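You operate a simulated robot arm through the tools that you are given. There is no shell and no other tool.

The job below is to be done with a simulated robot arm. You get a single attempt, and the scene is never put back.

TASK
Gauge the gap under the model box's rim, then rain it full.
Fine: read the depth rod over the middle, lift it, park the bar and set the gate to the reading; hopper there and back once; shut the gate.

It is judged by the outcome, as a careful person would: the job done as asked, and still so three seconds after it is handed in. It fails if anything else is knocked over, pushed out of place, dropped, spilled or broken.

THE ROBOT
A 6-joint arm with a two-finger parallel gripper, fixed in place. Base frame: the origin is at the foot of the arm, x ahead of it, y to its left, z up; the work surface is at about z = 0.85. Units: m, rad, N and s.
With the tool pointing down near the work surface it reaches from about 0.36 to 0.76 m from the base axis. Its first joint turns from -1.152 to 1.152 rad. Payload 2.45 kg.
The tool frame sits at the grasp point between the pads (the TCP): z along the fingers, y along the line on which they close. The tips reach 0.024 m beyond it. The gripper opens to 0.068 m. The fingers are 0.017 m wide and 0.01 m thick; the gripper's body (0.04 by 0.07 m) begins 0.041 m behind the TCP.
Orientation is that of the tool frame in the base frame, as [roll, pitch, yaw] about the fixed x, y, z axes, in that order (R = Rz(yaw) Ry(pitch) Rx(roll)). With the fingers straight down and closing along the base's y, the tool's x points along the base's -x, its y along +y and its z along -z.

THE INTERFACE
- The arm moves only by the tool move_arm. Its argument "motion" is a list of rows, each a list of 7 numbers: the turn, a rotation vector about the tool's x, y, z in rad, then the shift along the tool's x, y, z in m, then the opening, from 0 (shut) to 1 (fully open). In form: [[rx, ry, rz, dx, dy, dz, hand], ...]. A call has 1 to 20 rows; each row is the pose to reach, as a shift and turn from the pose commanded when the call began, along the tool's axes at that moment. Rows are played at 5 a second. More than 0.05 m and 0.15 rad between two rows, or a gripper value outside its range, and nothing of the call is played. Where a pose cannot be reached the arm comes as near as it can. A force on the tool above 60 N (or 10 N above the force at the start of the call, whichever is more), or a blocked arm, ends the call early, and 0.2 s more pass. The fingers move at their own pace (about 0.108 m/s each) and stop on an object; they squeeze with about 39 N. The grip force told is the motor's: it shows also when the fingers shut on nothing. Time passes only in rows, and 0.2 s behind the last, so rows that repeat a pose let the fingers close. It gives the time, the measured TCP pose, the force on the tool (base axes), the opening and the grip force at its end, in the units of the frame above (readings bear some noise), with the torque about the TCP (base axes, N m) and any sound that the robot's microphone picked up.
- Cameras (640 x 400 px; columns grow to the right, rows downward): "scene" is fixed at [0.1813, 0.4251, 1.4641]; the picture's right is [-0.60, -0.80, 0.00], its down [-0.45, 0.34, -0.83] and it looks along [0.66, -0.49, -0.56] (base axes); focal length 327 px, centre (320, 200). "wrist" rides on the gripper at [0.084, 0.011, -0.075] in the tool frame; the picture's right is [-0.13, 0.99, 0.00], its down [-0.60, -0.08, -0.79] and it looks along [-0.79, -0.10, 0.61] (tool axes); focal length 251 px, centre (320, 200). There is no depth. A picture from a camera that has moved, and an enlarged one, comes with that camera's place and axes in the base frame and with its lens.
- snapshot(camera): a new picture of that camera. The clock stands still meanwhile.
- inspect(camera, box): a new picture of the part [left, top, right, bottom] of that camera's present view, enlarged. The clock stands still meanwhile.
- hand_in(): hands the job in; it is judged then, once.

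Places have to be worked out from the pictures, the camera data and where the tool is seen. Open the gripper and draw the arm clear of the work before you hand the job in, unless the task says otherwise.

The tools are called after "Request:" as a command line: name --pt "numbers of a row" for each row, then --argument value for the rest, lists and objects as JSON in quotes. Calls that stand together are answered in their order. move_arm: Moves the arm, as the interface text tells. Its arguments: {"type":"object","properties":{"motion":{"type":"array"}},"required":["motion"]} The other tools are called the same way: snapshot (camera) takes a picture; inspect (camera, box) takes an enlarged picture of a part of a camera's view; hand_in () hands the job in.

At the start:

```text
clock: 0.0
ee_pos: [0.462, 0.0877, 1.2693]
orientation: [3.14, 0.0, -3.142]
wrist_force: [-0.8, -0.2, 1.1]
ft_torque: [-0.01, -0.02, 0.02]
width: 0.0682
gripper_force: 0.1
```

scene: 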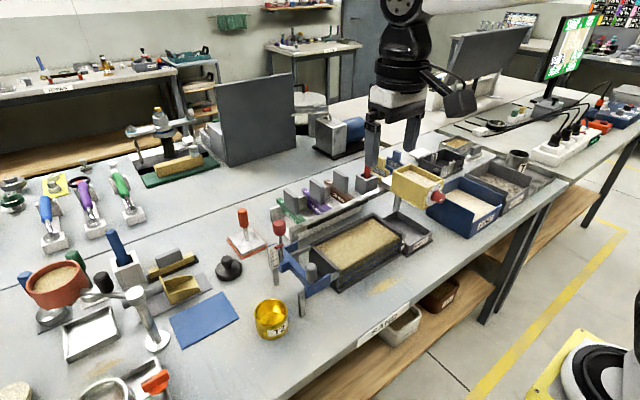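
wrist: 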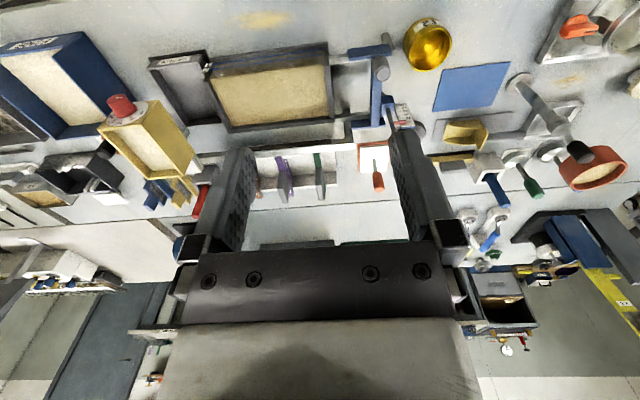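

The pictures show a sand box, a blue bar with a red-knobbed rod, and a yellow hopper on the bench. I enlarge these parts to understand them.

Request:
inspect --camera "scene" --box '[220, 180, 440, 320]'

Request:
inspect --camera "scene" --box '[340, 120, 560, 260]'

Request:
inspect --camera "wrist" --box '[60, 20, 260, 220]'

Request:
inspect --camera "wrist" --box '[200, 20, 460, 200]'

```text
2.86 times, centred on (330, 250) of scene
camera zoom: at [0.1813, 0.4251, 1.4641], right [-0.6, -0.8, 0.0], down [-0.45, 0.34, -0.83], along [0.66, -0.49, -0.56], focal length 934 px, centre (291, 57)
```

zoom: 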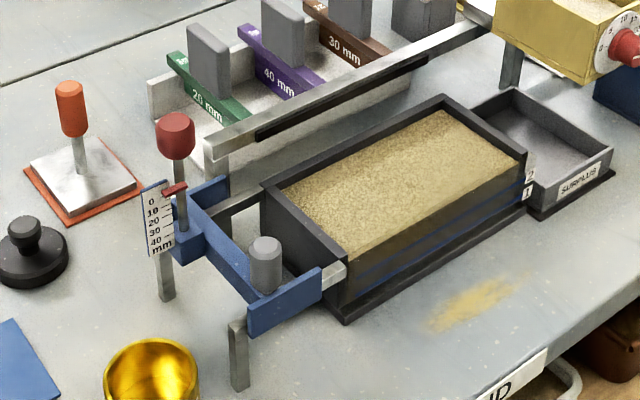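

```text
2.86 times, centred on (450, 190) of scene
camera zoom: at [0.1813, 0.4251, 1.4641], right [-0.6, -0.8, 0.0], down [-0.45, 0.34, -0.83], along [0.66, -0.49, -0.56], focal length 934 px, centre (-51, 229)
```

zoom: 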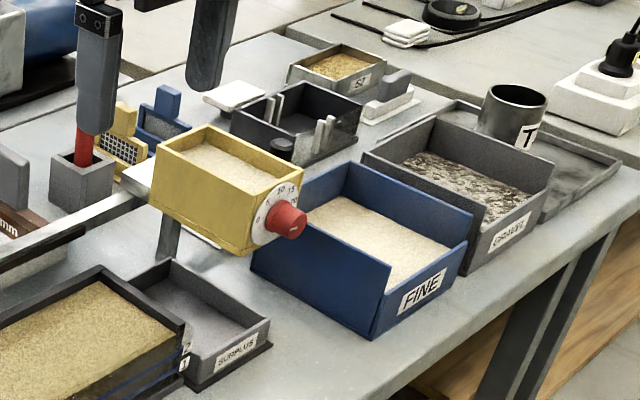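

```text
2.00 times, centred on (160, 120) of wrist
camera zoom: at [0.3775, 0.099, 1.345], right [0.13, 0.99, 0.0], down [0.6, -0.08, 0.79], along [0.79, -0.1, -0.61], focal length 503 px, centre (640, 360)
```

zoom: 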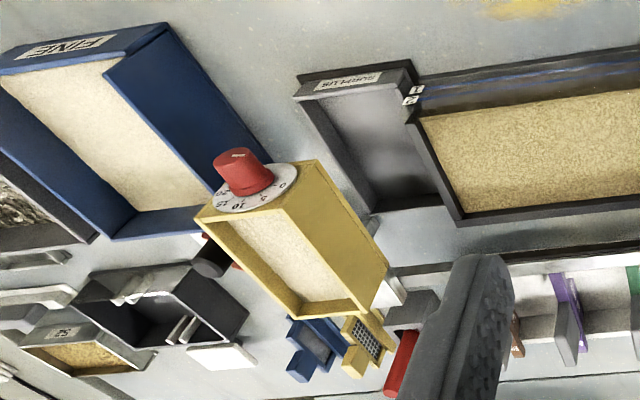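

```text
2.22 times, centred on (330, 110) of wrist
camera zoom: at [0.3775, 0.099, 1.345], right [0.13, 0.99, 0.0], down [0.6, -0.08, 0.79], along [0.79, -0.1, -0.61], focal length 559 px, centre (298, 400)
```

zoom: 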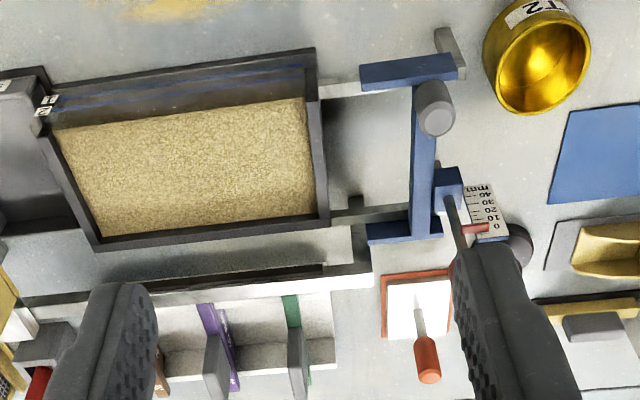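

The dial knob triangulates to about (0.53, -0.19, 1.035), its axis along x; the box spans roughly y -0.15 to 0.08. I draw the arm back and lower it for nearer views.

Request:
move_arm --pt "0 0 0 0.02 0 0.04 1" --pt "0 0 0 0.04 -0.01 0.08 1" --pt "0 0 0 0.06 -0.02 0.12 1" --pt "0 0 0 0.08 -0.03 0.15 1"

Request:
snapshot --camera "wrist"

Request:
snapshot --camera "scene"

```text
clock: 1.0
ee_pos: [0.3836, 0.0587, 1.1169]
orientation: [-3.139, 0.001, 3.141]
wrist_force: [-1.1, 0.1, -0.5]
ft_torque: [-0.01, 0.02, 0.0]
width: 0.0681
gripper_force: 0.1
```

```text
taken
camera wrist: at [0.2974, 0.0683, 1.1926], right [0.13, 0.99, 0.0], down [0.6, -0.08, 0.79], along [0.79, -0.1, -0.61], focal length 251 px, centre (320, 200)
```

wrist: 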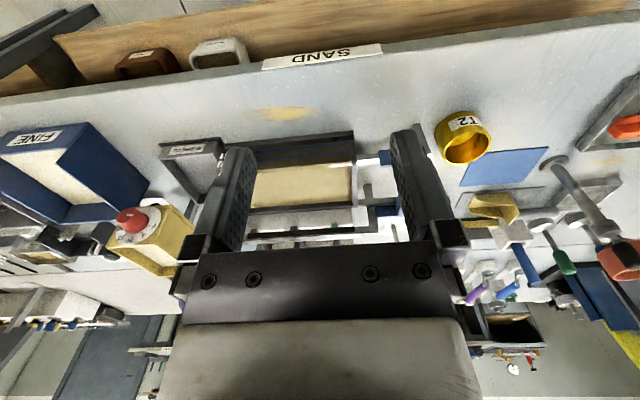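

```text
taken
```

scene: 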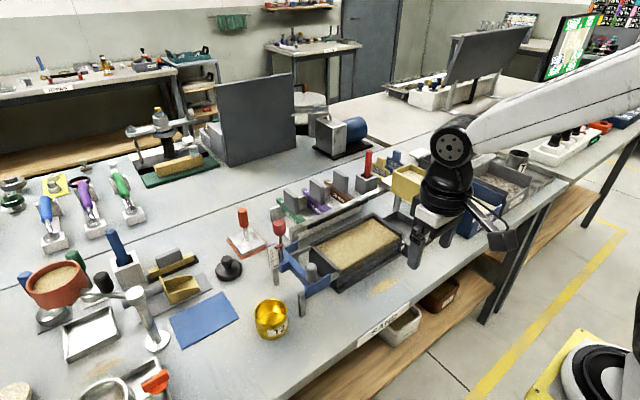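

The box lies between the fingers in this view. I enlarge the dial, the bar and the rail.

Request:
inspect --camera "wrist" --box '[90, 180, 200, 290]'

Request:
inspect --camera "wrist" --box '[230, 120, 410, 250]'

Request:
inspect --camera "scene" --box '[255, 205, 345, 320]'

Request:
inspect --camera "scene" --box '[270, 150, 430, 250]'

```text
3.64 times, centred on (145, 235) of wrist
camera zoom: at [0.2974, 0.0683, 1.1926], right [0.13, 0.99, 0.0], down [0.6, -0.08, 0.79], along [0.79, -0.1, -0.61], focal length 914 px, centre (956, 73)
```

zoom: 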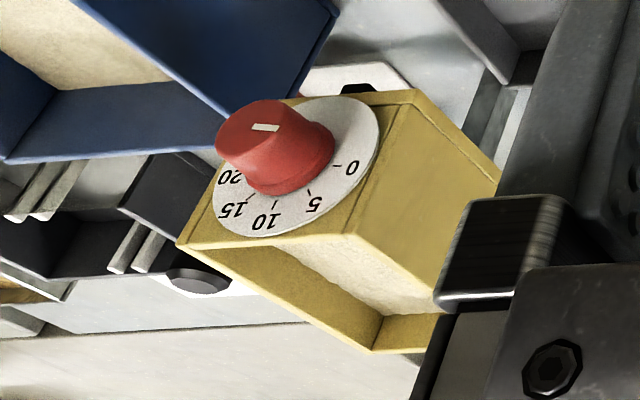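

```text
3.08 times, centred on (320, 185) of wrist
camera zoom: at [0.2974, 0.0683, 1.1926], right [0.13, 0.99, 0.0], down [0.6, -0.08, 0.79], along [0.79, -0.1, -0.61], focal length 774 px, centre (320, 246)
```

zoom: 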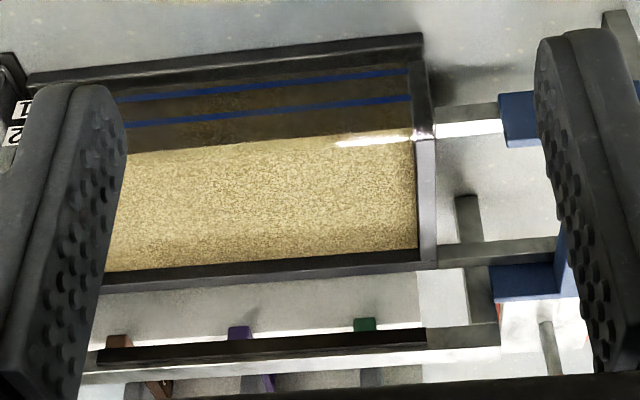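

```text
3.48 times, centred on (300, 262) of scene
camera zoom: at [0.1813, 0.4251, 1.4641], right [-0.6, -0.8, 0.0], down [-0.45, 0.34, -0.83], along [0.66, -0.49, -0.56], focal length 1137 px, centre (390, -17)
```

zoom: 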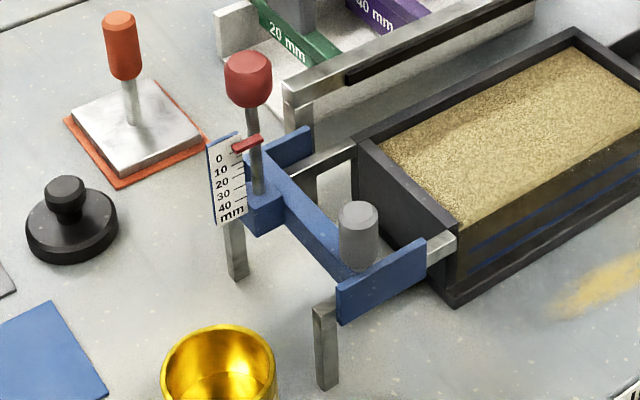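

```text
4.00 times, centred on (350, 200) of scene
camera zoom: at [0.1813, 0.4251, 1.4641], right [-0.6, -0.8, 0.0], down [-0.45, 0.34, -0.83], along [0.66, -0.49, -0.56], focal length 1308 px, centre (200, 200)
```

zoom: 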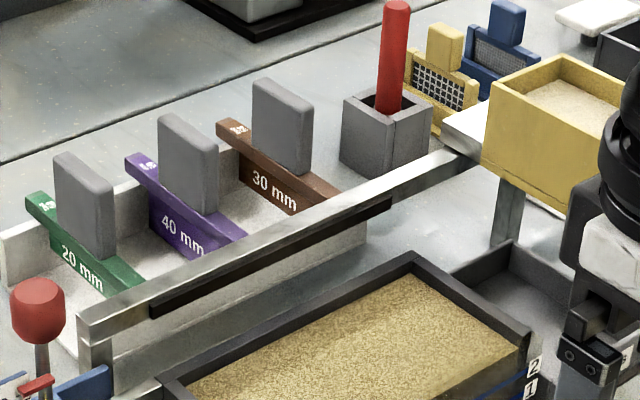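

The dial runs 0 at the left (+y), 10 at the top, 20 at the right as seen from the robot; the rod's pointer sits about (0.633, 0.193, 1.008), near 0. I move across in front of the hopper to see the dial and its suspension closely.

Request:
move_arm --pt "0 0 0 0 -0.045 0 1" --pt "0 0 0 0 -0.09 0 1" --pt "0 0 0 0 -0.135 0 1" --pt "0 0 0 0 -0.175 0 1" --pt "0 0 0 0 -0.2 0 1"

Request:
snapshot --camera "wrist"

Request:
inspect --camera "wrist" --box '[200, 120, 360, 240]'

Request:
inspect --camera "scene" --box '[380, 150, 480, 230]'

```text
clock: 2.2
ee_pos: [0.3839, -0.1419, 1.1212]
orientation: [-3.141, 0.0, -3.139]
wrist_force: [0.7, -0.2, -0.4]
ft_torque: [-0.04, 0.05, 0.02]
width: 0.068
gripper_force: 0.1
```

```text
taken
camera wrist: at [0.2984, -0.1322, 1.1963], right [0.13, 0.99, 0.0], down [0.6, -0.08, 0.79], along [0.79, -0.1, -0.61], focal length 251 px, centre (320, 200)
```

wrist: 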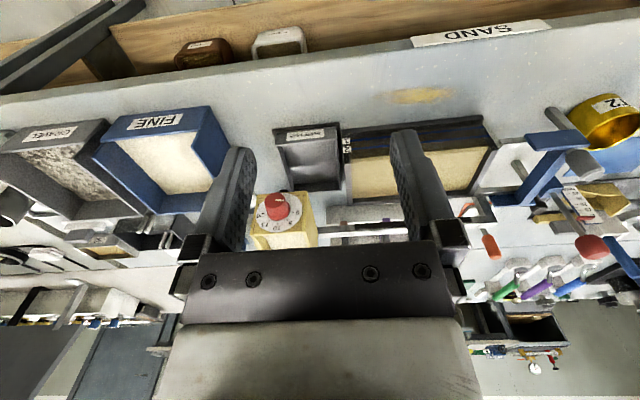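

```text
3.33 times, centred on (280, 180) of wrist
camera zoom: at [0.2984, -0.1322, 1.1963], right [0.13, 0.99, 0.0], down [0.6, -0.08, 0.79], along [0.79, -0.1, -0.61], focal length 838 px, centre (453, 267)
```

zoom: 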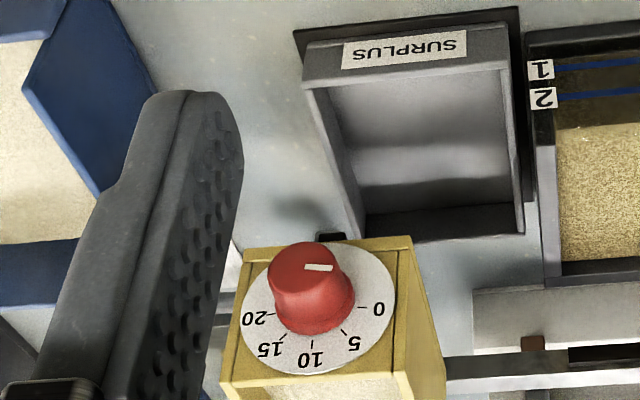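

```text
5.00 times, centred on (430, 190) of scene
camera zoom: at [0.1813, 0.4251, 1.4641], right [-0.6, -0.8, 0.0], down [-0.45, 0.34, -0.83], along [0.66, -0.49, -0.56], focal length 1635 px, centre (-230, 250)
```

zoom: 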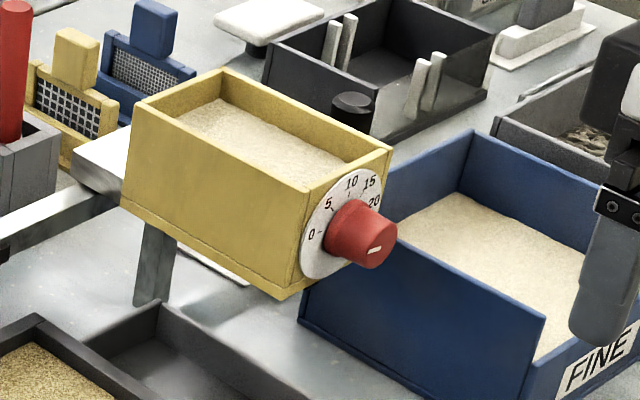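

The dial pointer is at 0, and there is a black post just beyond the hopper's far side at about (0.61, -0.28, 1.04) which may be its handle. I move a bit further to -y to see it.

Request:
move_arm --pt "0 0 0 0 -0.045 -0.02 1" --pt "0 0 0 0 -0.09 -0.05 1" --pt "0 0 0 0 -0.13 -0.07 1" --pt "0 0 0 0 -0.16 -0.08 1"

Request:
snapshot --camera "wrist"

Request:
inspect --camera "wrist" --box '[250, 80, 430, 230]'

Request:
inspect --camera "scene" --box '[400, 140, 460, 190]'

```text
refused: row 2 steps farther than a row can; nothing moved
```

```text
taken
camera wrist: at [0.2984, -0.1322, 1.1963], right [0.13, 0.99, 0.0], down [0.6, -0.08, 0.79], along [0.79, -0.1, -0.61], focal length 251 px, centre (320, 200)
```

wrist: 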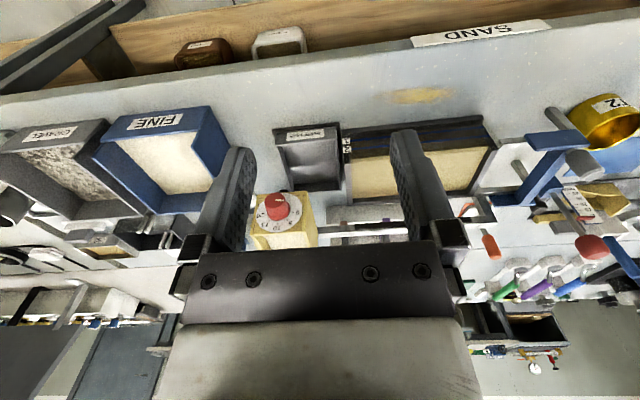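

```text
2.67 times, centred on (340, 155) of wrist
camera zoom: at [0.2984, -0.1322, 1.1963], right [0.13, 0.99, 0.0], down [0.6, -0.08, 0.79], along [0.79, -0.1, -0.61], focal length 670 px, centre (267, 320)
```

zoom: 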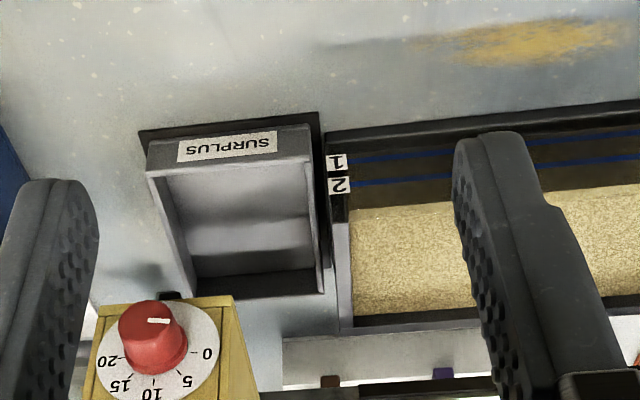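

```text
8.00 times, centred on (430, 165) of scene
camera zoom: at [0.1813, 0.4251, 1.4641], right [-0.6, -0.8, 0.0], down [-0.45, 0.34, -0.83], along [0.66, -0.49, -0.56], focal length 2616 px, centre (-560, 480)
```

zoom: 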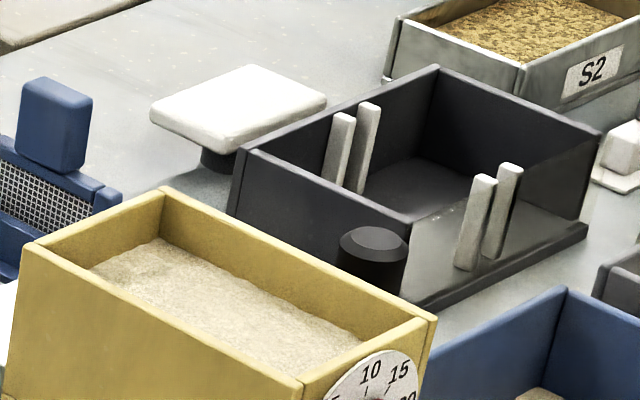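

That call stepped too far in row 2. I repeat it with smaller steps.

Request:
move_arm --pt "0 0 0 0 -0.04 -0.02 1" --pt "0 0 0 0 -0.08 -0.04 1" --pt "0 0 0 0 -0.12 -0.06 1" --pt "0 0 0 0 -0.155 -0.08 1" --pt "0 0 0 0 -0.18 -0.09 1"

Request:
snapshot --camera "wrist"

Request:
inspect --camera "wrist" --box '[240, 90, 440, 240]'

```text
clock: 3.4
ee_pos: [0.3823, -0.3222, 1.2109]
orientation: [-3.141, 0.0, 3.141]
wrist_force: [0.3, 0.0, -0.3]
ft_torque: [0.01, 0.02, 0.04]
width: 0.0681
gripper_force: 0.0
```

```text
taken
camera wrist: at [0.2974, -0.312, 1.2867], right [0.13, 0.99, 0.0], down [0.6, -0.08, 0.79], along [0.79, -0.1, -0.61], focal length 251 px, centre (320, 200)
```

wrist: 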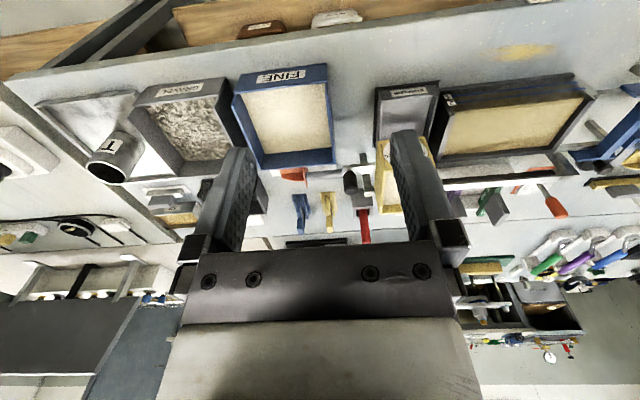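

```text
2.67 times, centred on (340, 165) of wrist
camera zoom: at [0.2974, -0.312, 1.2867], right [0.13, 0.99, 0.0], down [0.6, -0.08, 0.79], along [0.79, -0.1, -0.61], focal length 670 px, centre (267, 293)
```

zoom: 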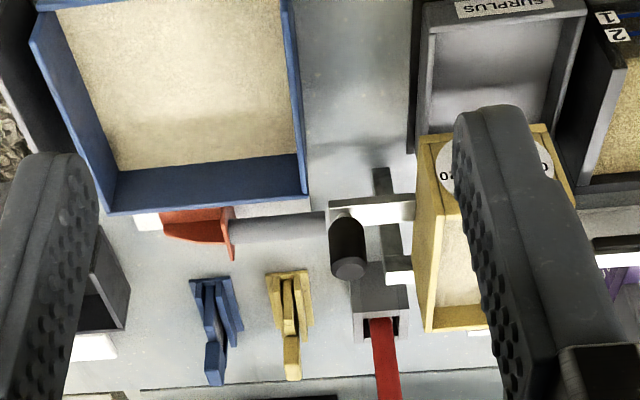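

A black post at about (0.62, -0.30, 1.02) stands on a grey bracket at the hopper's -y side. I enlarge that area more to be sure that it belongs to the hopper.

Request:
inspect --camera "wrist" --box '[335, 135, 415, 195]'

Request:
inspect --camera "wrist" --box '[410, 80, 640, 240]'

Request:
snapshot --camera "scene"

```text
6.67 times, centred on (375, 165) of wrist
camera zoom: at [0.2974, -0.312, 1.2867], right [0.13, 0.99, 0.0], down [0.6, -0.08, 0.79], along [0.79, -0.1, -0.61], focal length 1676 px, centre (-47, 433)
```

zoom: 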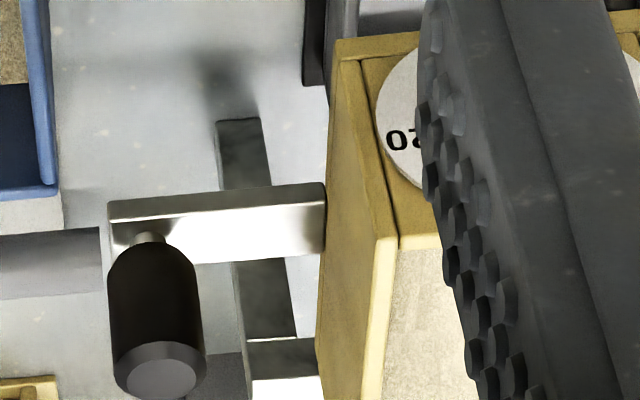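

```text
2.50 times, centred on (525, 160) of wrist
camera zoom: at [0.2974, -0.312, 1.2867], right [0.13, 0.99, 0.0], down [0.6, -0.08, 0.79], along [0.79, -0.1, -0.61], focal length 629 px, centre (-192, 300)
```

zoom: 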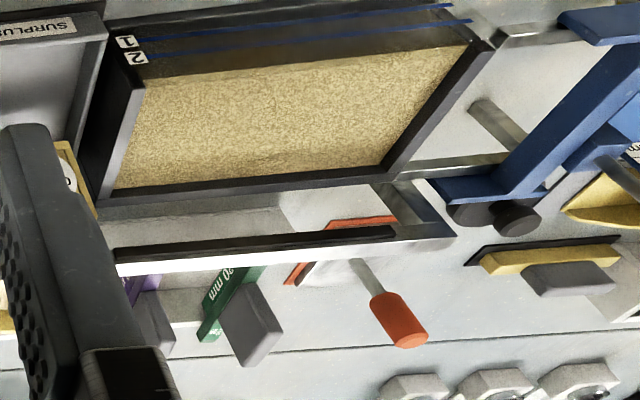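

```text
taken
```

scene: 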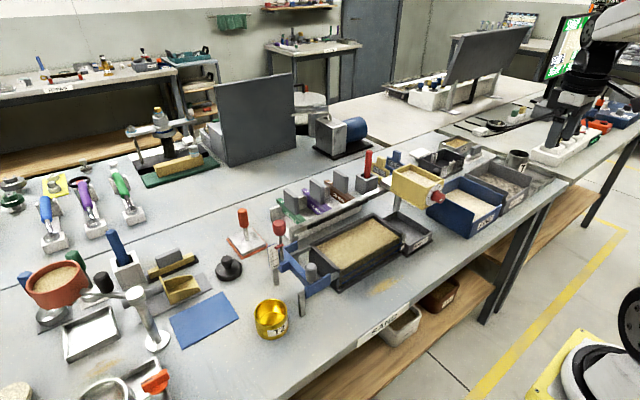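

The black post is the hopper's handle. Now I go to the bar's grey handle, judged at (0.559, 0.166, top 0.99), stopping short for a close view.

Request:
move_arm --pt "0 0 0 -0.0095 0.0407 0.009 1" --pt "0 0 0 -0.019 0.0813 0.018 1" --pt "0 0 0 -0.029 0.122 0.027 1" --pt "0 0 0 -0.038 0.1627 0.036 1" --pt "0 0 0 -0.047 0.2033 0.045 1" --pt "0 0 0 -0.056 0.244 0.054 1" --pt "0 0 0 -0.066 0.2847 0.063 1" --pt "0 0 0 -0.076 0.3253 0.072 1" --pt "0 0 0 -0.086 0.366 0.081 1" --pt "0 0 0 -0.096 0.4067 0.09 1" --pt "0 0 0 -0.106 0.4473 0.1 1" --pt "0 0 0 -0.108 0.488 0.11 1"

Request:
snapshot --camera "wrist"

Request:
inspect --camera "wrist" --box '[240, 20, 400, 240]'

Request:
inspect --camera "scene" --box '[255, 200, 345, 290]'

```text
clock: 6.0
ee_pos: [0.4898, 0.1647, 1.0967]
orientation: [3.14, 0.002, 3.14]
wrist_force: [0.3, 0.1, 0.2]
ft_torque: [-0.02, 0.02, -0.01]
width: 0.0681
gripper_force: 0.0
```

```text
taken
camera wrist: at [0.4055, 0.1749, 1.1726], right [0.13, 0.99, 0.0], down [0.6, -0.08, 0.79], along [0.79, -0.1, -0.61], focal length 251 px, centre (320, 200)
```

wrist: 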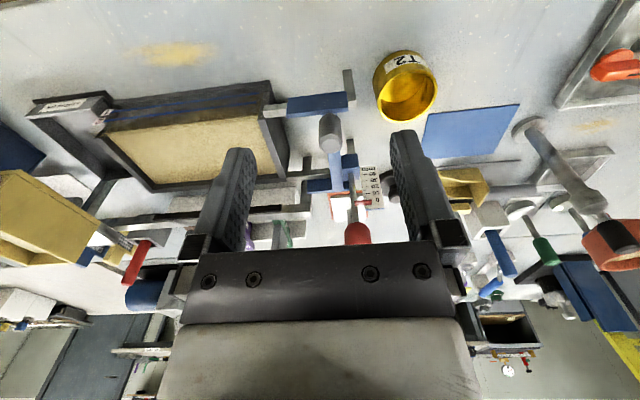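

```text
1.82 times, centred on (320, 130) of wrist
camera zoom: at [0.4055, 0.1749, 1.1726], right [0.13, 0.99, 0.0], down [0.6, -0.08, 0.79], along [0.79, -0.1, -0.61], focal length 457 px, centre (320, 327)
```

zoom: 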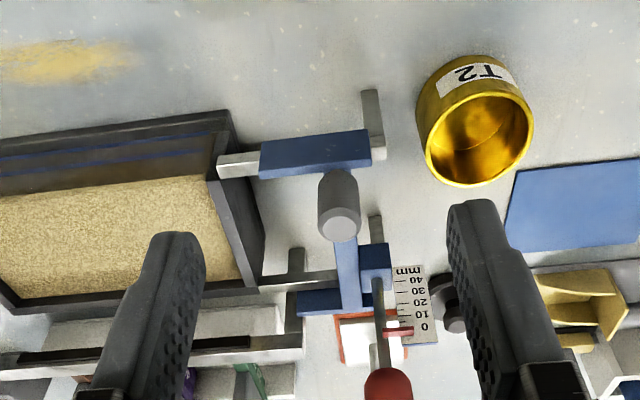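

```text
4.44 times, centred on (300, 245) of scene
camera zoom: at [0.1813, 0.4251, 1.4641], right [-0.6, -0.8, 0.0], down [-0.45, 0.34, -0.83], along [0.66, -0.49, -0.56], focal length 1453 px, centre (409, 0)
```

zoom: 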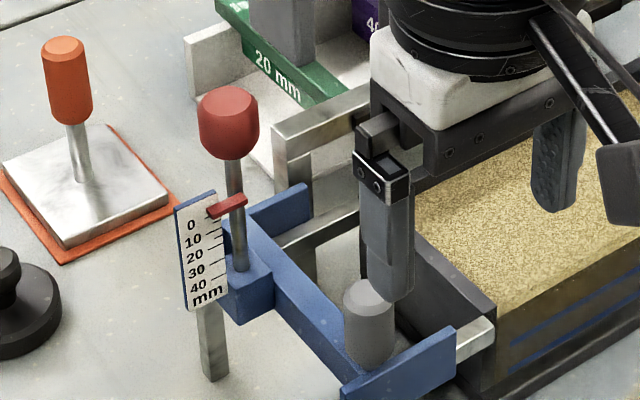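

The handle top reads (0.557, 0.167) at z ≈0.99, matching before. I move over it and lower so that the pads straddle it, then check.

Request:
move_arm --pt "0 0 0 -0.035 0.001 0.01 1" --pt "0 0 0 -0.068 0.001 0.03 1" --pt "0 0 0 -0.068 0.001 0.06 1" --pt "0 0 0 -0.068 0.001 0.09 1" --pt "0 0 0 -0.068 0.001 0.107 1" --pt "0 0 0 -0.068 0.001 0.11 1"

Request:
inspect --camera "scene" --box '[255, 200, 345, 300]'

Request:
snapshot --camera "wrist"

```text
clock: 7.4
ee_pos: [0.5595, 0.1673, 0.9912]
orientation: [-3.141, 0.002, 3.141]
wrist_force: [-0.2, -0.5, 0.3]
ft_torque: [0.04, 0.02, -0.02]
width: 0.068
gripper_force: 0.1
```

```text
4.00 times, centred on (300, 250) of scene
camera zoom: at [0.1813, 0.4251, 1.4641], right [-0.6, -0.8, 0.0], down [-0.45, 0.34, -0.83], along [0.66, -0.49, -0.56], focal length 1308 px, centre (400, 0)
```

zoom: 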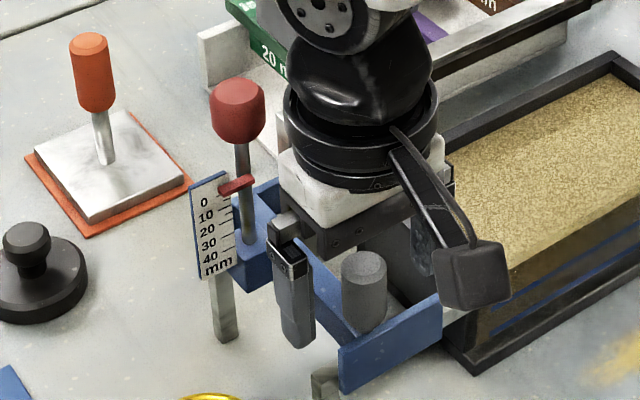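

```text
taken
camera wrist: at [0.473, 0.1777, 1.0655], right [0.13, 0.99, 0.0], down [0.6, -0.08, 0.79], along [0.79, -0.1, -0.61], focal length 251 px, centre (320, 200)
```

wrist: 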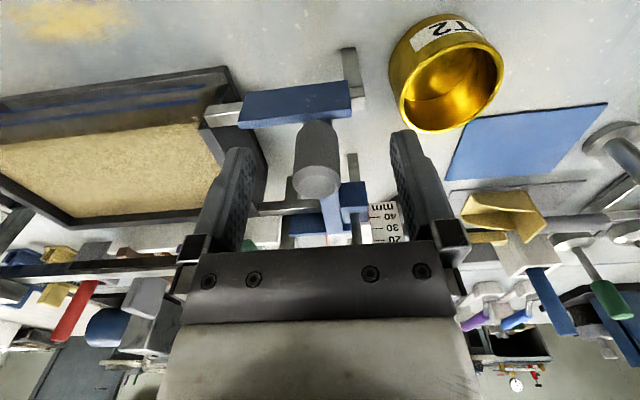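

The handle's top is centred at the TCP between the pads, with about 24 mm of pad below it. I close the hand on it.

Request:
move_arm --pt "0 0 0 0 0 0.003 0.5" --pt "0 0 0 0 0 0.003 0.2" --pt "0 0 0 0 0 0.003 0.0" --pt "0 0 0 0 0 0.003 0.0" --pt "0 0 0 0 0 0.003 0.0"

Request:
snapshot --camera "wrist"

```text
clock: 8.6
ee_pos: [0.5581, 0.1653, 0.9862]
orientation: [3.141, -0.001, -3.14]
wrist_force: [-1.4, -23.1, 8.9]
ft_torque: [0.13, 0.34, -0.12]
width: 0.0225
gripper_force: 38.8
```

```text
taken
camera wrist: at [0.4734, 0.1761, 1.0622], right [0.13, 0.99, 0.0], down [0.6, -0.08, 0.79], along [0.79, -0.1, -0.61], focal length 251 px, centre (320, 200)
```

wrist: 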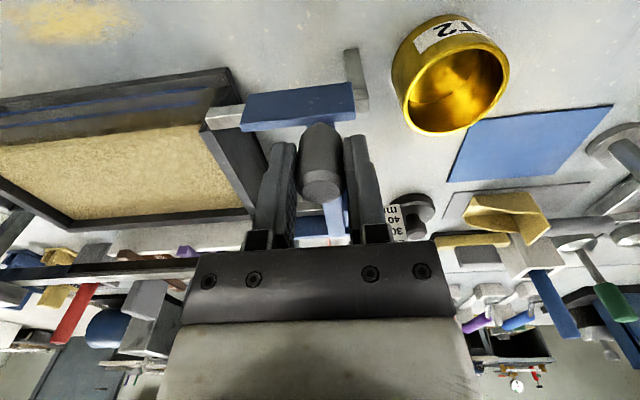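

The hand holds the handle (width 22.5 mm). I slide the bar toward -y, gently at first.

Request:
move_arm --pt "0 0 0 0 -0.002 0 0" --pt "0 0 0 0 -0.008 0 0" --pt "0 0 0 0 -0.018 0 0" --pt "0 0 0 0 -0.03 0 0"

Request:
inspect --camera "scene" --box '[255, 190, 415, 310]'

```text
clock: 9.6
ee_pos: [0.5585, 0.1368, 0.9874]
orientation: [-3.141, 0.002, -3.14]
wrist_force: [0.7, 1.7, 2.3]
ft_torque: [-0.34, -0.29, 0.24]
width: 0.0226
gripper_force: 39.3
```

```text
3.33 times, centred on (335, 250) of scene
camera zoom: at [0.1813, 0.4252, 1.4641], right [-0.6, -0.8, 0.0], down [-0.45, 0.34, -0.83], along [0.66, -0.49, -0.56], focal length 1090 px, centre (270, 33)
```

zoom: 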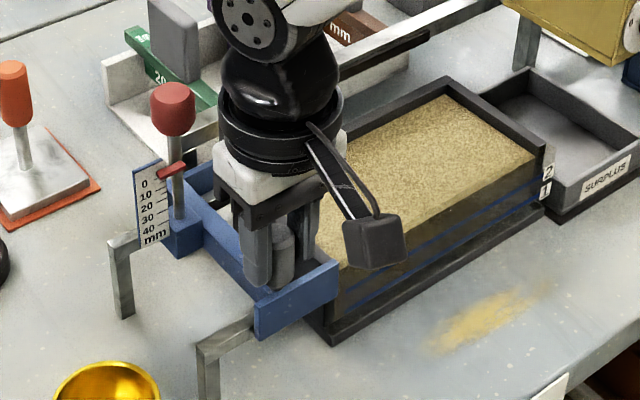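

The bar slides freely and carries the scale. I continue to roughly the middle of the box.

Request:
move_arm --pt "0 0 0 0 -0.01 0 0" --pt "0 0 0 0 -0.025 0 0" --pt "0 0 0 0 -0.04 0 0" --pt "0 0 0 0 -0.055 0 0" --pt "0 0 0 0 -0.07 0 0" --pt "0 0 0 0 -0.085 0 0" --pt "0 0 0 0 -0.1 0 0" --pt "0 0 0 0 -0.115 0 0" --pt "0 0 0 0 -0.13 0 0" --pt "0 0 0 0 -0.145 0 0" --pt "0 0 0 0 -0.16 0 0" --pt "0 0 0 0 -0.175 0 0" --pt "0 0 0 0 -0.186 0 0" --pt "0 0 0 0 -0.19 0 0"

Request:
inspect --camera "scene" --box '[270, 170, 450, 310]'

Request:
snapshot --camera "wrist"

```text
clock: 12.6
ee_pos: [0.559, -0.0534, 0.9861]
orientation: [3.141, 0.002, 3.14]
wrist_force: [4.4, 2.2, 17.5]
ft_torque: [0.45, -1.09, -0.11]
width: 0.0228
gripper_force: 39.2
```

```text
2.86 times, centred on (360, 240) of scene
camera zoom: at [0.1811, 0.4252, 1.4641], right [-0.6, -0.8, 0.0], down [-0.45, 0.34, -0.83], along [0.66, -0.49, -0.56], focal length 934 px, centre (206, 86)
```

zoom: 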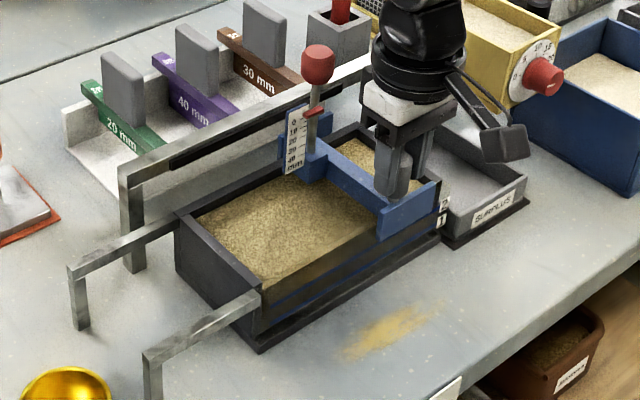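

```text
taken
camera wrist: at [0.473, -0.0426, 1.062], right [0.13, 0.99, 0.0], down [0.6, -0.08, 0.79], along [0.79, -0.1, -0.61], focal length 251 px, centre (320, 200)
```

wrist: 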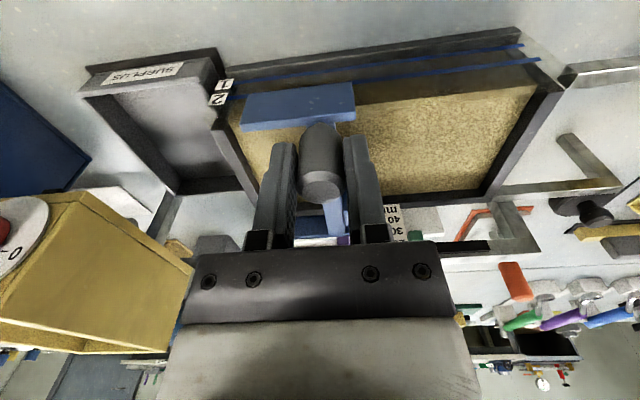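

The rod now stands near the box middle. I enlarge to measure rod against the box ends more exactly.

Request:
inspect --camera "scene" --box '[300, 180, 400, 280]'

Request:
inspect --camera "wrist" --box '[200, 50, 360, 230]'

Request:
inspect --camera "wrist" --box '[400, 30, 600, 230]'

```text
4.00 times, centred on (350, 230) of scene
camera zoom: at [0.1811, 0.4252, 1.4641], right [-0.6, -0.8, 0.0], down [-0.45, 0.34, -0.83], along [0.66, -0.49, -0.56], focal length 1308 px, centre (200, 80)
```

zoom: 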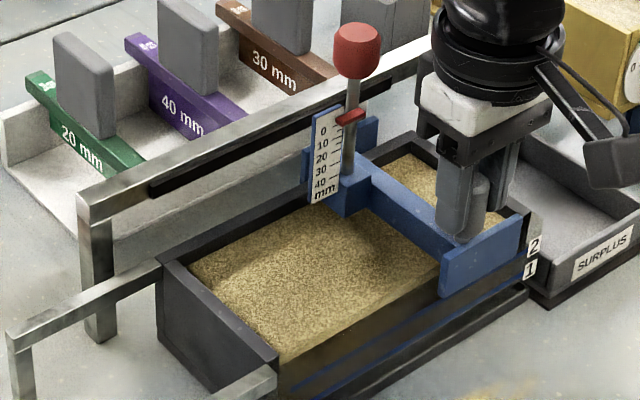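

```text
2.22 times, centred on (280, 140) of wrist
camera zoom: at [0.473, -0.0426, 1.062], right [0.13, 0.99, 0.0], down [0.6, -0.08, 0.79], along [0.79, -0.1, -0.61], focal length 559 px, centre (409, 333)
```

zoom: 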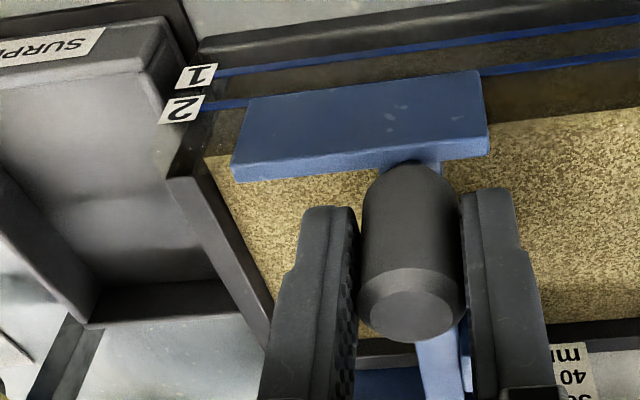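

```text
2.00 times, centred on (500, 130) of wrist
camera zoom: at [0.473, -0.0426, 1.062], right [0.13, 0.99, 0.0], down [0.6, -0.08, 0.79], along [0.79, -0.1, -0.61], focal length 503 px, centre (-40, 340)
```

zoom: 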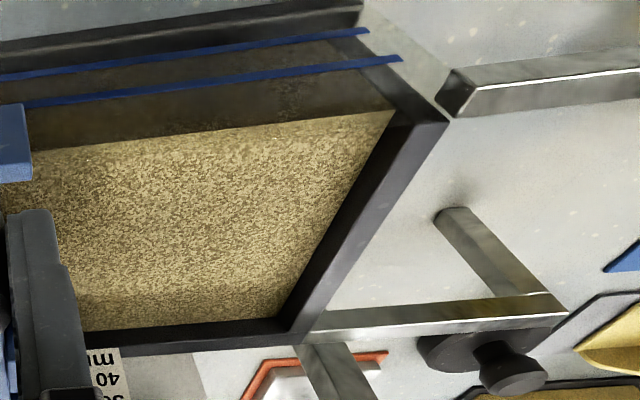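

Triangulating both views puts the rim at z≈0.925, box y from -0.126 to 0.087, centre near y=-0.02; the rod at about y=-0.02 is over the middle. I release the handle and rise straight up.

Request:
move_arm --pt "0 0 0 0 0 0 0.3" --pt "0 0 0 0 0 0 0.8" --pt "0 0 0 0 0 0 1" --pt "0 0 0 0 0 -0.03 1" --pt "0 0 0 0 0 -0.07 1" --pt "0 0 0 0 0 -0.11 1" --pt "0 0 0 0.03 0 -0.14 1" --pt "0 0 0 0.06 0.01 -0.16 1"

Request:
snapshot --camera "wrist"

Request:
inspect --camera "wrist" --box '[240, 80, 400, 250]'

Request:
inspect --camera "scene" --box '[300, 160, 430, 280]'

```text
clock: 14.4
ee_pos: [0.4976, -0.0409, 1.1439]
orientation: [-3.141, -0.003, -3.141]
wrist_force: [0.2, -1.0, -0.1]
ft_torque: [0.01, 0.01, 0.0]
width: 0.0677
gripper_force: 0.1
```

```text
taken
camera wrist: at [0.4127, -0.0307, 1.2205], right [0.13, 0.99, 0.0], down [0.6, -0.08, 0.79], along [0.79, -0.1, -0.61], focal length 251 px, centre (320, 200)
```

wrist: 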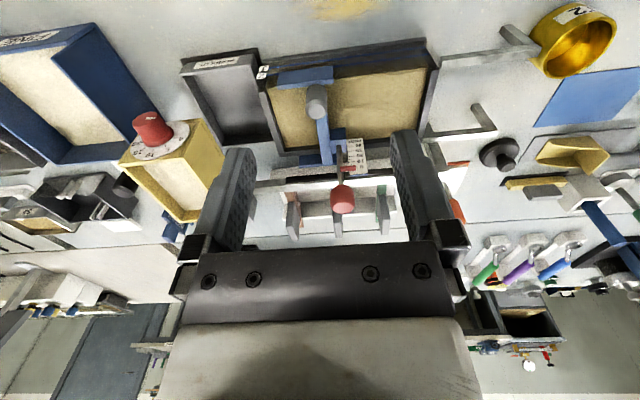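

```text
2.35 times, centred on (320, 165) of wrist
camera zoom: at [0.4127, -0.0307, 1.2205], right [0.13, 0.99, 0.0], down [0.6, -0.08, 0.79], along [0.79, -0.1, -0.61], focal length 592 px, centre (320, 282)
```

zoom: 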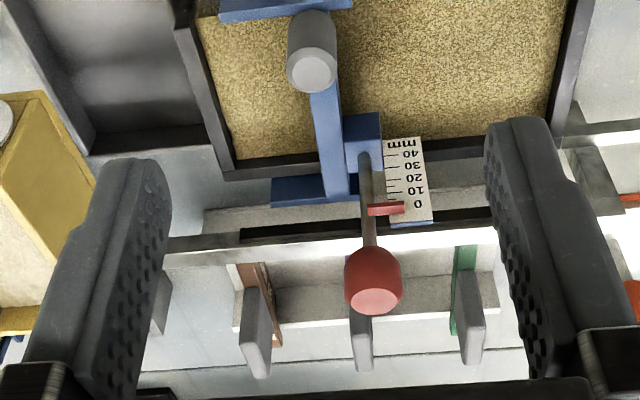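

```text
3.33 times, centred on (365, 220) of scene
camera zoom: at [0.1813, 0.4251, 1.4641], right [-0.6, -0.8, 0.0], down [-0.45, 0.34, -0.83], along [0.66, -0.49, -0.56], focal length 1090 px, centre (170, 133)
```

zoom: 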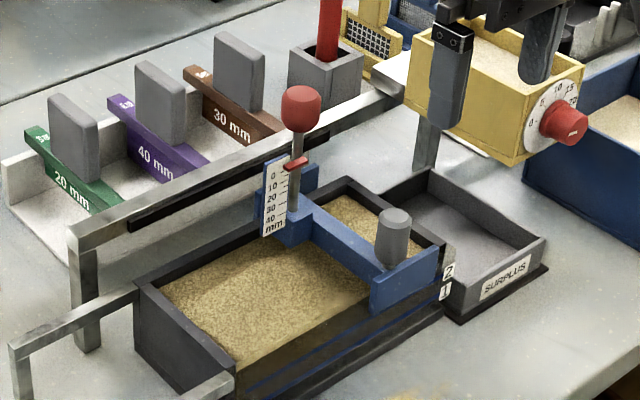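

The rod knob now triangulates well to (0.641, -0.033, 1.047), about 14 mm off the box middle (y≈-0.019). I regrip the handle, shift the bar by +14 mm, release and rise again.

Request:
move_arm --pt "0 0 0 -0.03 -0.005 0.02 1" --pt "0 0 0 -0.06 -0.01 0.05 1" --pt "0 0 0 -0.06 -0.01 0.09 1" --pt "0 0 0 -0.06 -0.01 0.13 1" --pt "0 0 0 -0.06 -0.01 0.157 1" --pt "0 0 0 -0.06 -0.01 0.157 0.5" --pt "0 0 0 -0.06 -0.01 0.157 0" --pt "0 0 0 -0.06 -0.01 0.157 0" --pt "0 0 0 -0.06 -0.01 0.157 0" --pt "0 0 0 -0.06 -0.005 0.157 0" --pt "0 0 0 -0.06 0.001 0.157 0" --pt "0 0 0 -0.06 0.004 0.157 0" --pt "0 0 0 -0.06 0.004 0.157 0"

```text
clock: 17.2
ee_pos: [0.5613, -0.0391, 0.9901]
orientation: [-3.14, 0.005, 3.141]
wrist_force: [16.4, -1.3, -7.4]
ft_torque: [0.39, 0.14, 0.06]
width: 0.0226
gripper_force: 38.8
```

Request:
move_arm --pt "0 0 0 0 0 0 0.3" --pt "0 0 0 0 0 0 0.8" --pt "0 0 0 0 0 0 1" --pt "0 0 0 0 0 -0.03 1" --pt "0 0 0 0 0 -0.07 1" --pt "0 0 0 0 0 -0.11 1" --pt "0 0 0 0.01 0.01 -0.14 1" --pt "0 0 0 0.03 0.02 -0.16 1"

Request:
snapshot --camera "wrist"

Request:
inspect --camera "wrist" --box '[240, 60, 400, 240]'

Request:
inspect --camera "scene" --box '[300, 160, 430, 280]'

```text
clock: 19.0
ee_pos: [0.5253, -0.0195, 1.1482]
orientation: [3.141, 0.001, 3.142]
wrist_force: [-0.7, -0.5, -0.5]
ft_torque: [0.0, -0.01, 0.0]
width: 0.0678
gripper_force: 0.0
```

```text
taken
camera wrist: at [0.4397, -0.0093, 1.2239], right [0.13, 0.99, 0.0], down [0.6, -0.08, 0.79], along [0.79, -0.1, -0.61], focal length 251 px, centre (320, 200)
```

wrist: 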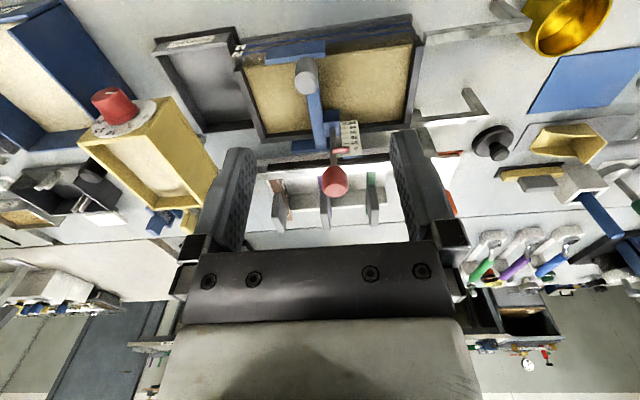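

```text
2.22 times, centred on (320, 150) of wrist
camera zoom: at [0.4397, -0.0093, 1.2239], right [0.13, 0.99, 0.0], down [0.6, -0.08, 0.79], along [0.79, -0.1, -0.61], focal length 559 px, centre (320, 311)
```

zoom: 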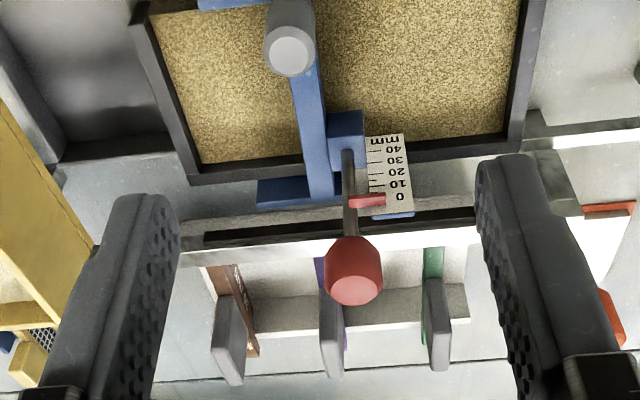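

```text
3.33 times, centred on (365, 220) of scene
camera zoom: at [0.1813, 0.4251, 1.4641], right [-0.6, -0.8, 0.0], down [-0.45, 0.34, -0.83], along [0.66, -0.49, -0.56], focal length 1090 px, centre (170, 133)
```

zoom: 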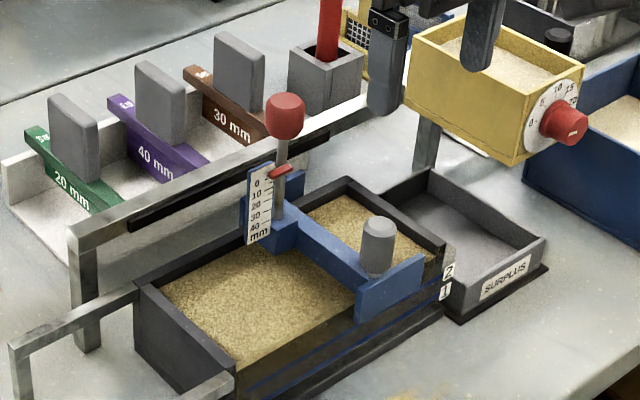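

The rod is now over the box middle. I move over its red knob at about (0.641, -0.0195), stopping a little above for a check.

Request:
move_arm --pt "0 0 0 -0.04 0 0 1" --pt "0 0 0 -0.08 0 0 1" --pt "0 0 0 -0.113 0 0 1" --pt "0 0 0 -0.113 0 0.03 1" --pt "0 0 0 -0.113 0 0.055 1" --pt "0 0 0 -0.113 0 0.055 1"

Request:
snapshot --camera "wrist"

Request:
inspect --camera "scene" --box '[300, 150, 400, 250]'

```text
clock: 20.4
ee_pos: [0.642, -0.0185, 1.0934]
orientation: [-3.141, 0.0, -3.141]
wrist_force: [-0.6, -0.4, -1.2]
ft_torque: [0.0, 0.01, -0.01]
width: 0.0682
gripper_force: 0.0
```

```text
taken
camera wrist: at [0.5564, -0.0079, 1.1694], right [0.13, 0.99, 0.0], down [0.6, -0.08, 0.79], along [0.79, -0.1, -0.61], focal length 251 px, centre (320, 200)
```

wrist: 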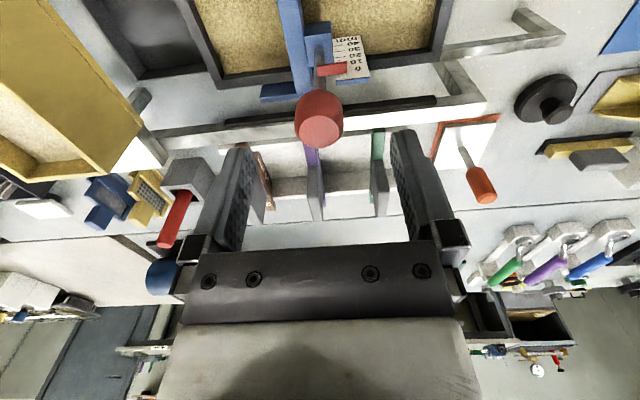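

```text
4.00 times, centred on (350, 200) of scene
camera zoom: at [0.1813, 0.4251, 1.4641], right [-0.6, -0.8, 0.0], down [-0.45, 0.34, -0.83], along [0.66, -0.49, -0.56], focal length 1308 px, centre (200, 200)
```

zoom: 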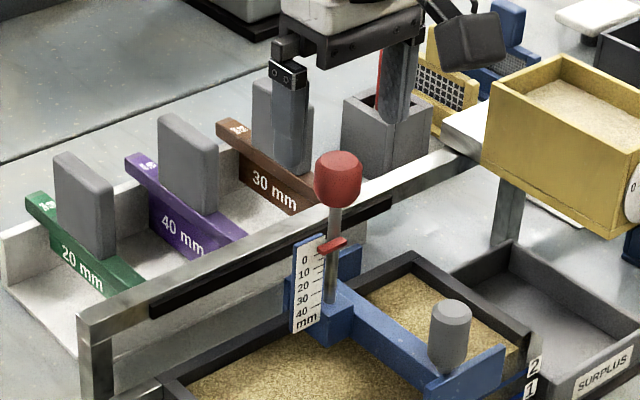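

The knob lies straight below (top ≈1.06). I descend to z≈1.068 and close on it.

Request:
move_arm --pt "0 0 0 0 0 0.013 1" --pt "0 0 0 0 0 0.026 1" --pt "0 0 0 0 0 0.026 0.7" --pt "0 0 0 0 0 0.026 0.4" --pt "0 0 0 0 0 0.026 0" --pt "0 0 0 0 0 0.026 0" --pt "0 0 0 0 0 0.026 0"

Request:
inspect --camera "scene" --box '[310, 170, 370, 240]'

Request:
snapshot --camera "wrist"

```text
clock: 22.0
ee_pos: [0.6413, -0.0206, 1.0678]
orientation: [3.141, 0.001, 3.141]
wrist_force: [1.3, 0.3, 0.4]
ft_torque: [0.13, -0.07, 0.03]
width: 0.0273
gripper_force: 41.9
```

```text
5.71 times, centred on (340, 205) of scene
camera zoom: at [0.1814, 0.4251, 1.4641], right [-0.6, -0.8, 0.0], down [-0.45, 0.34, -0.83], along [0.66, -0.49, -0.56], focal length 1868 px, centre (206, 171)
```

zoom: 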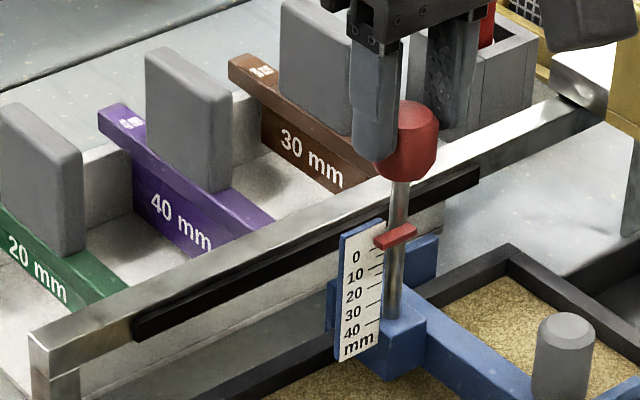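

```text
taken
camera wrist: at [0.5557, -0.0093, 1.1446], right [0.13, 0.99, 0.0], down [0.6, -0.08, 0.79], along [0.79, -0.1, -0.61], focal length 251 px, centre (320, 200)
```

wrist: 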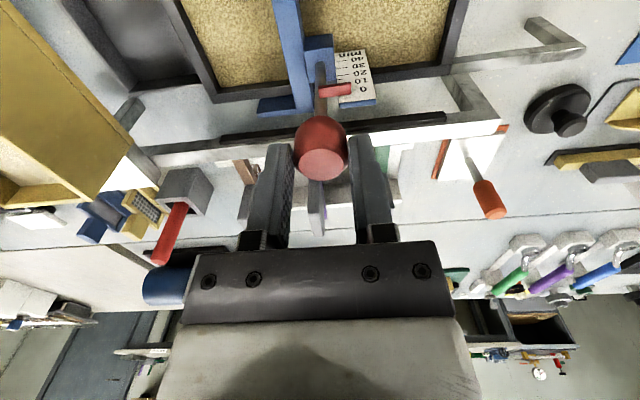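

The knob is gripped (27 mm wide). I lower the rod in small steps, watching the force for contact with the sand.

Request:
move_arm --pt "0 0 0 0 0 0.002 0" --pt "0 0 0 0 0 0.004 0"

Request:
inspect --camera "scene" --box '[326, 198, 350, 238]'

```text
clock: 22.6
ee_pos: [0.64, -0.0181, 1.0644]
orientation: [-3.141, 0.0, 3.141]
wrist_force: [-3.3, -2.1, 0.8]
ft_torque: [0.05, 0.2, -0.11]
width: 0.0272
gripper_force: 41.7
```

```text
10.00 times, centred on (338, 218) of scene
camera zoom: at [0.1812, 0.4251, 1.4641], right [-0.6, -0.8, 0.0], down [-0.45, 0.34, -0.83], along [0.66, -0.49, -0.56], focal length 3270 px, centre (140, 20)
```

zoom: 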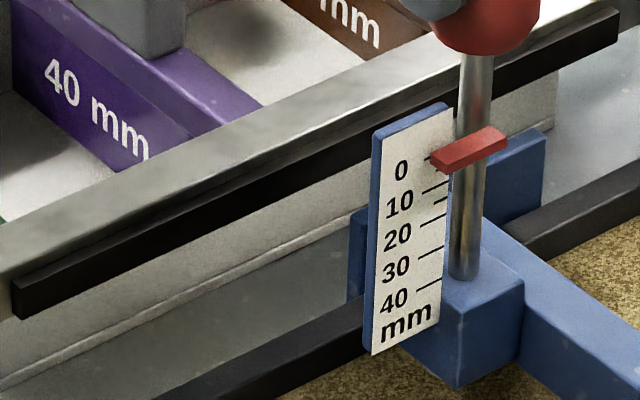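

The rod moves freely; the pointer is now near 1. I keep lowering in steps.

Request:
move_arm --pt "0 0 0 0 0 0.001 0" --pt "0 0 0 0 0 0.002 0" --pt "0 0 0 0 0 0.003 0" --pt "0 0 0 0 0 0.004 0"

Request:
inspect --camera "scene" --box '[326, 198, 350, 238]'

```text
clock: 23.6
ee_pos: [0.6418, -0.0182, 1.0596]
orientation: [-3.141, -0.003, -3.141]
wrist_force: [-11.0, 1.2, -0.4]
ft_torque: [-0.1, 0.94, 0.06]
width: 0.0272
gripper_force: 41.7
```

```text
10.00 times, centred on (338, 218) of scene
camera zoom: at [0.181, 0.4252, 1.4641], right [-0.6, -0.8, 0.0], down [-0.45, 0.34, -0.83], along [0.66, -0.49, -0.56], focal length 3270 px, centre (140, 20)
```

zoom: 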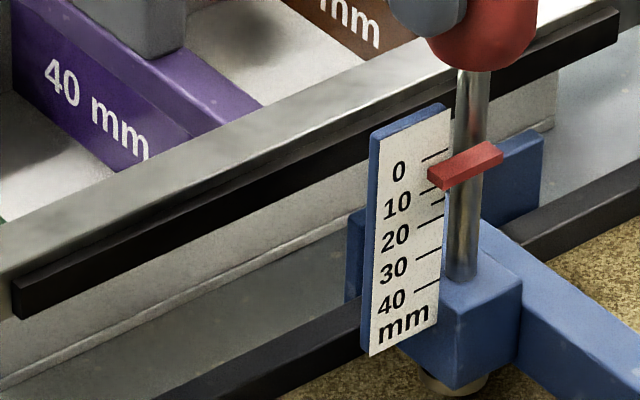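

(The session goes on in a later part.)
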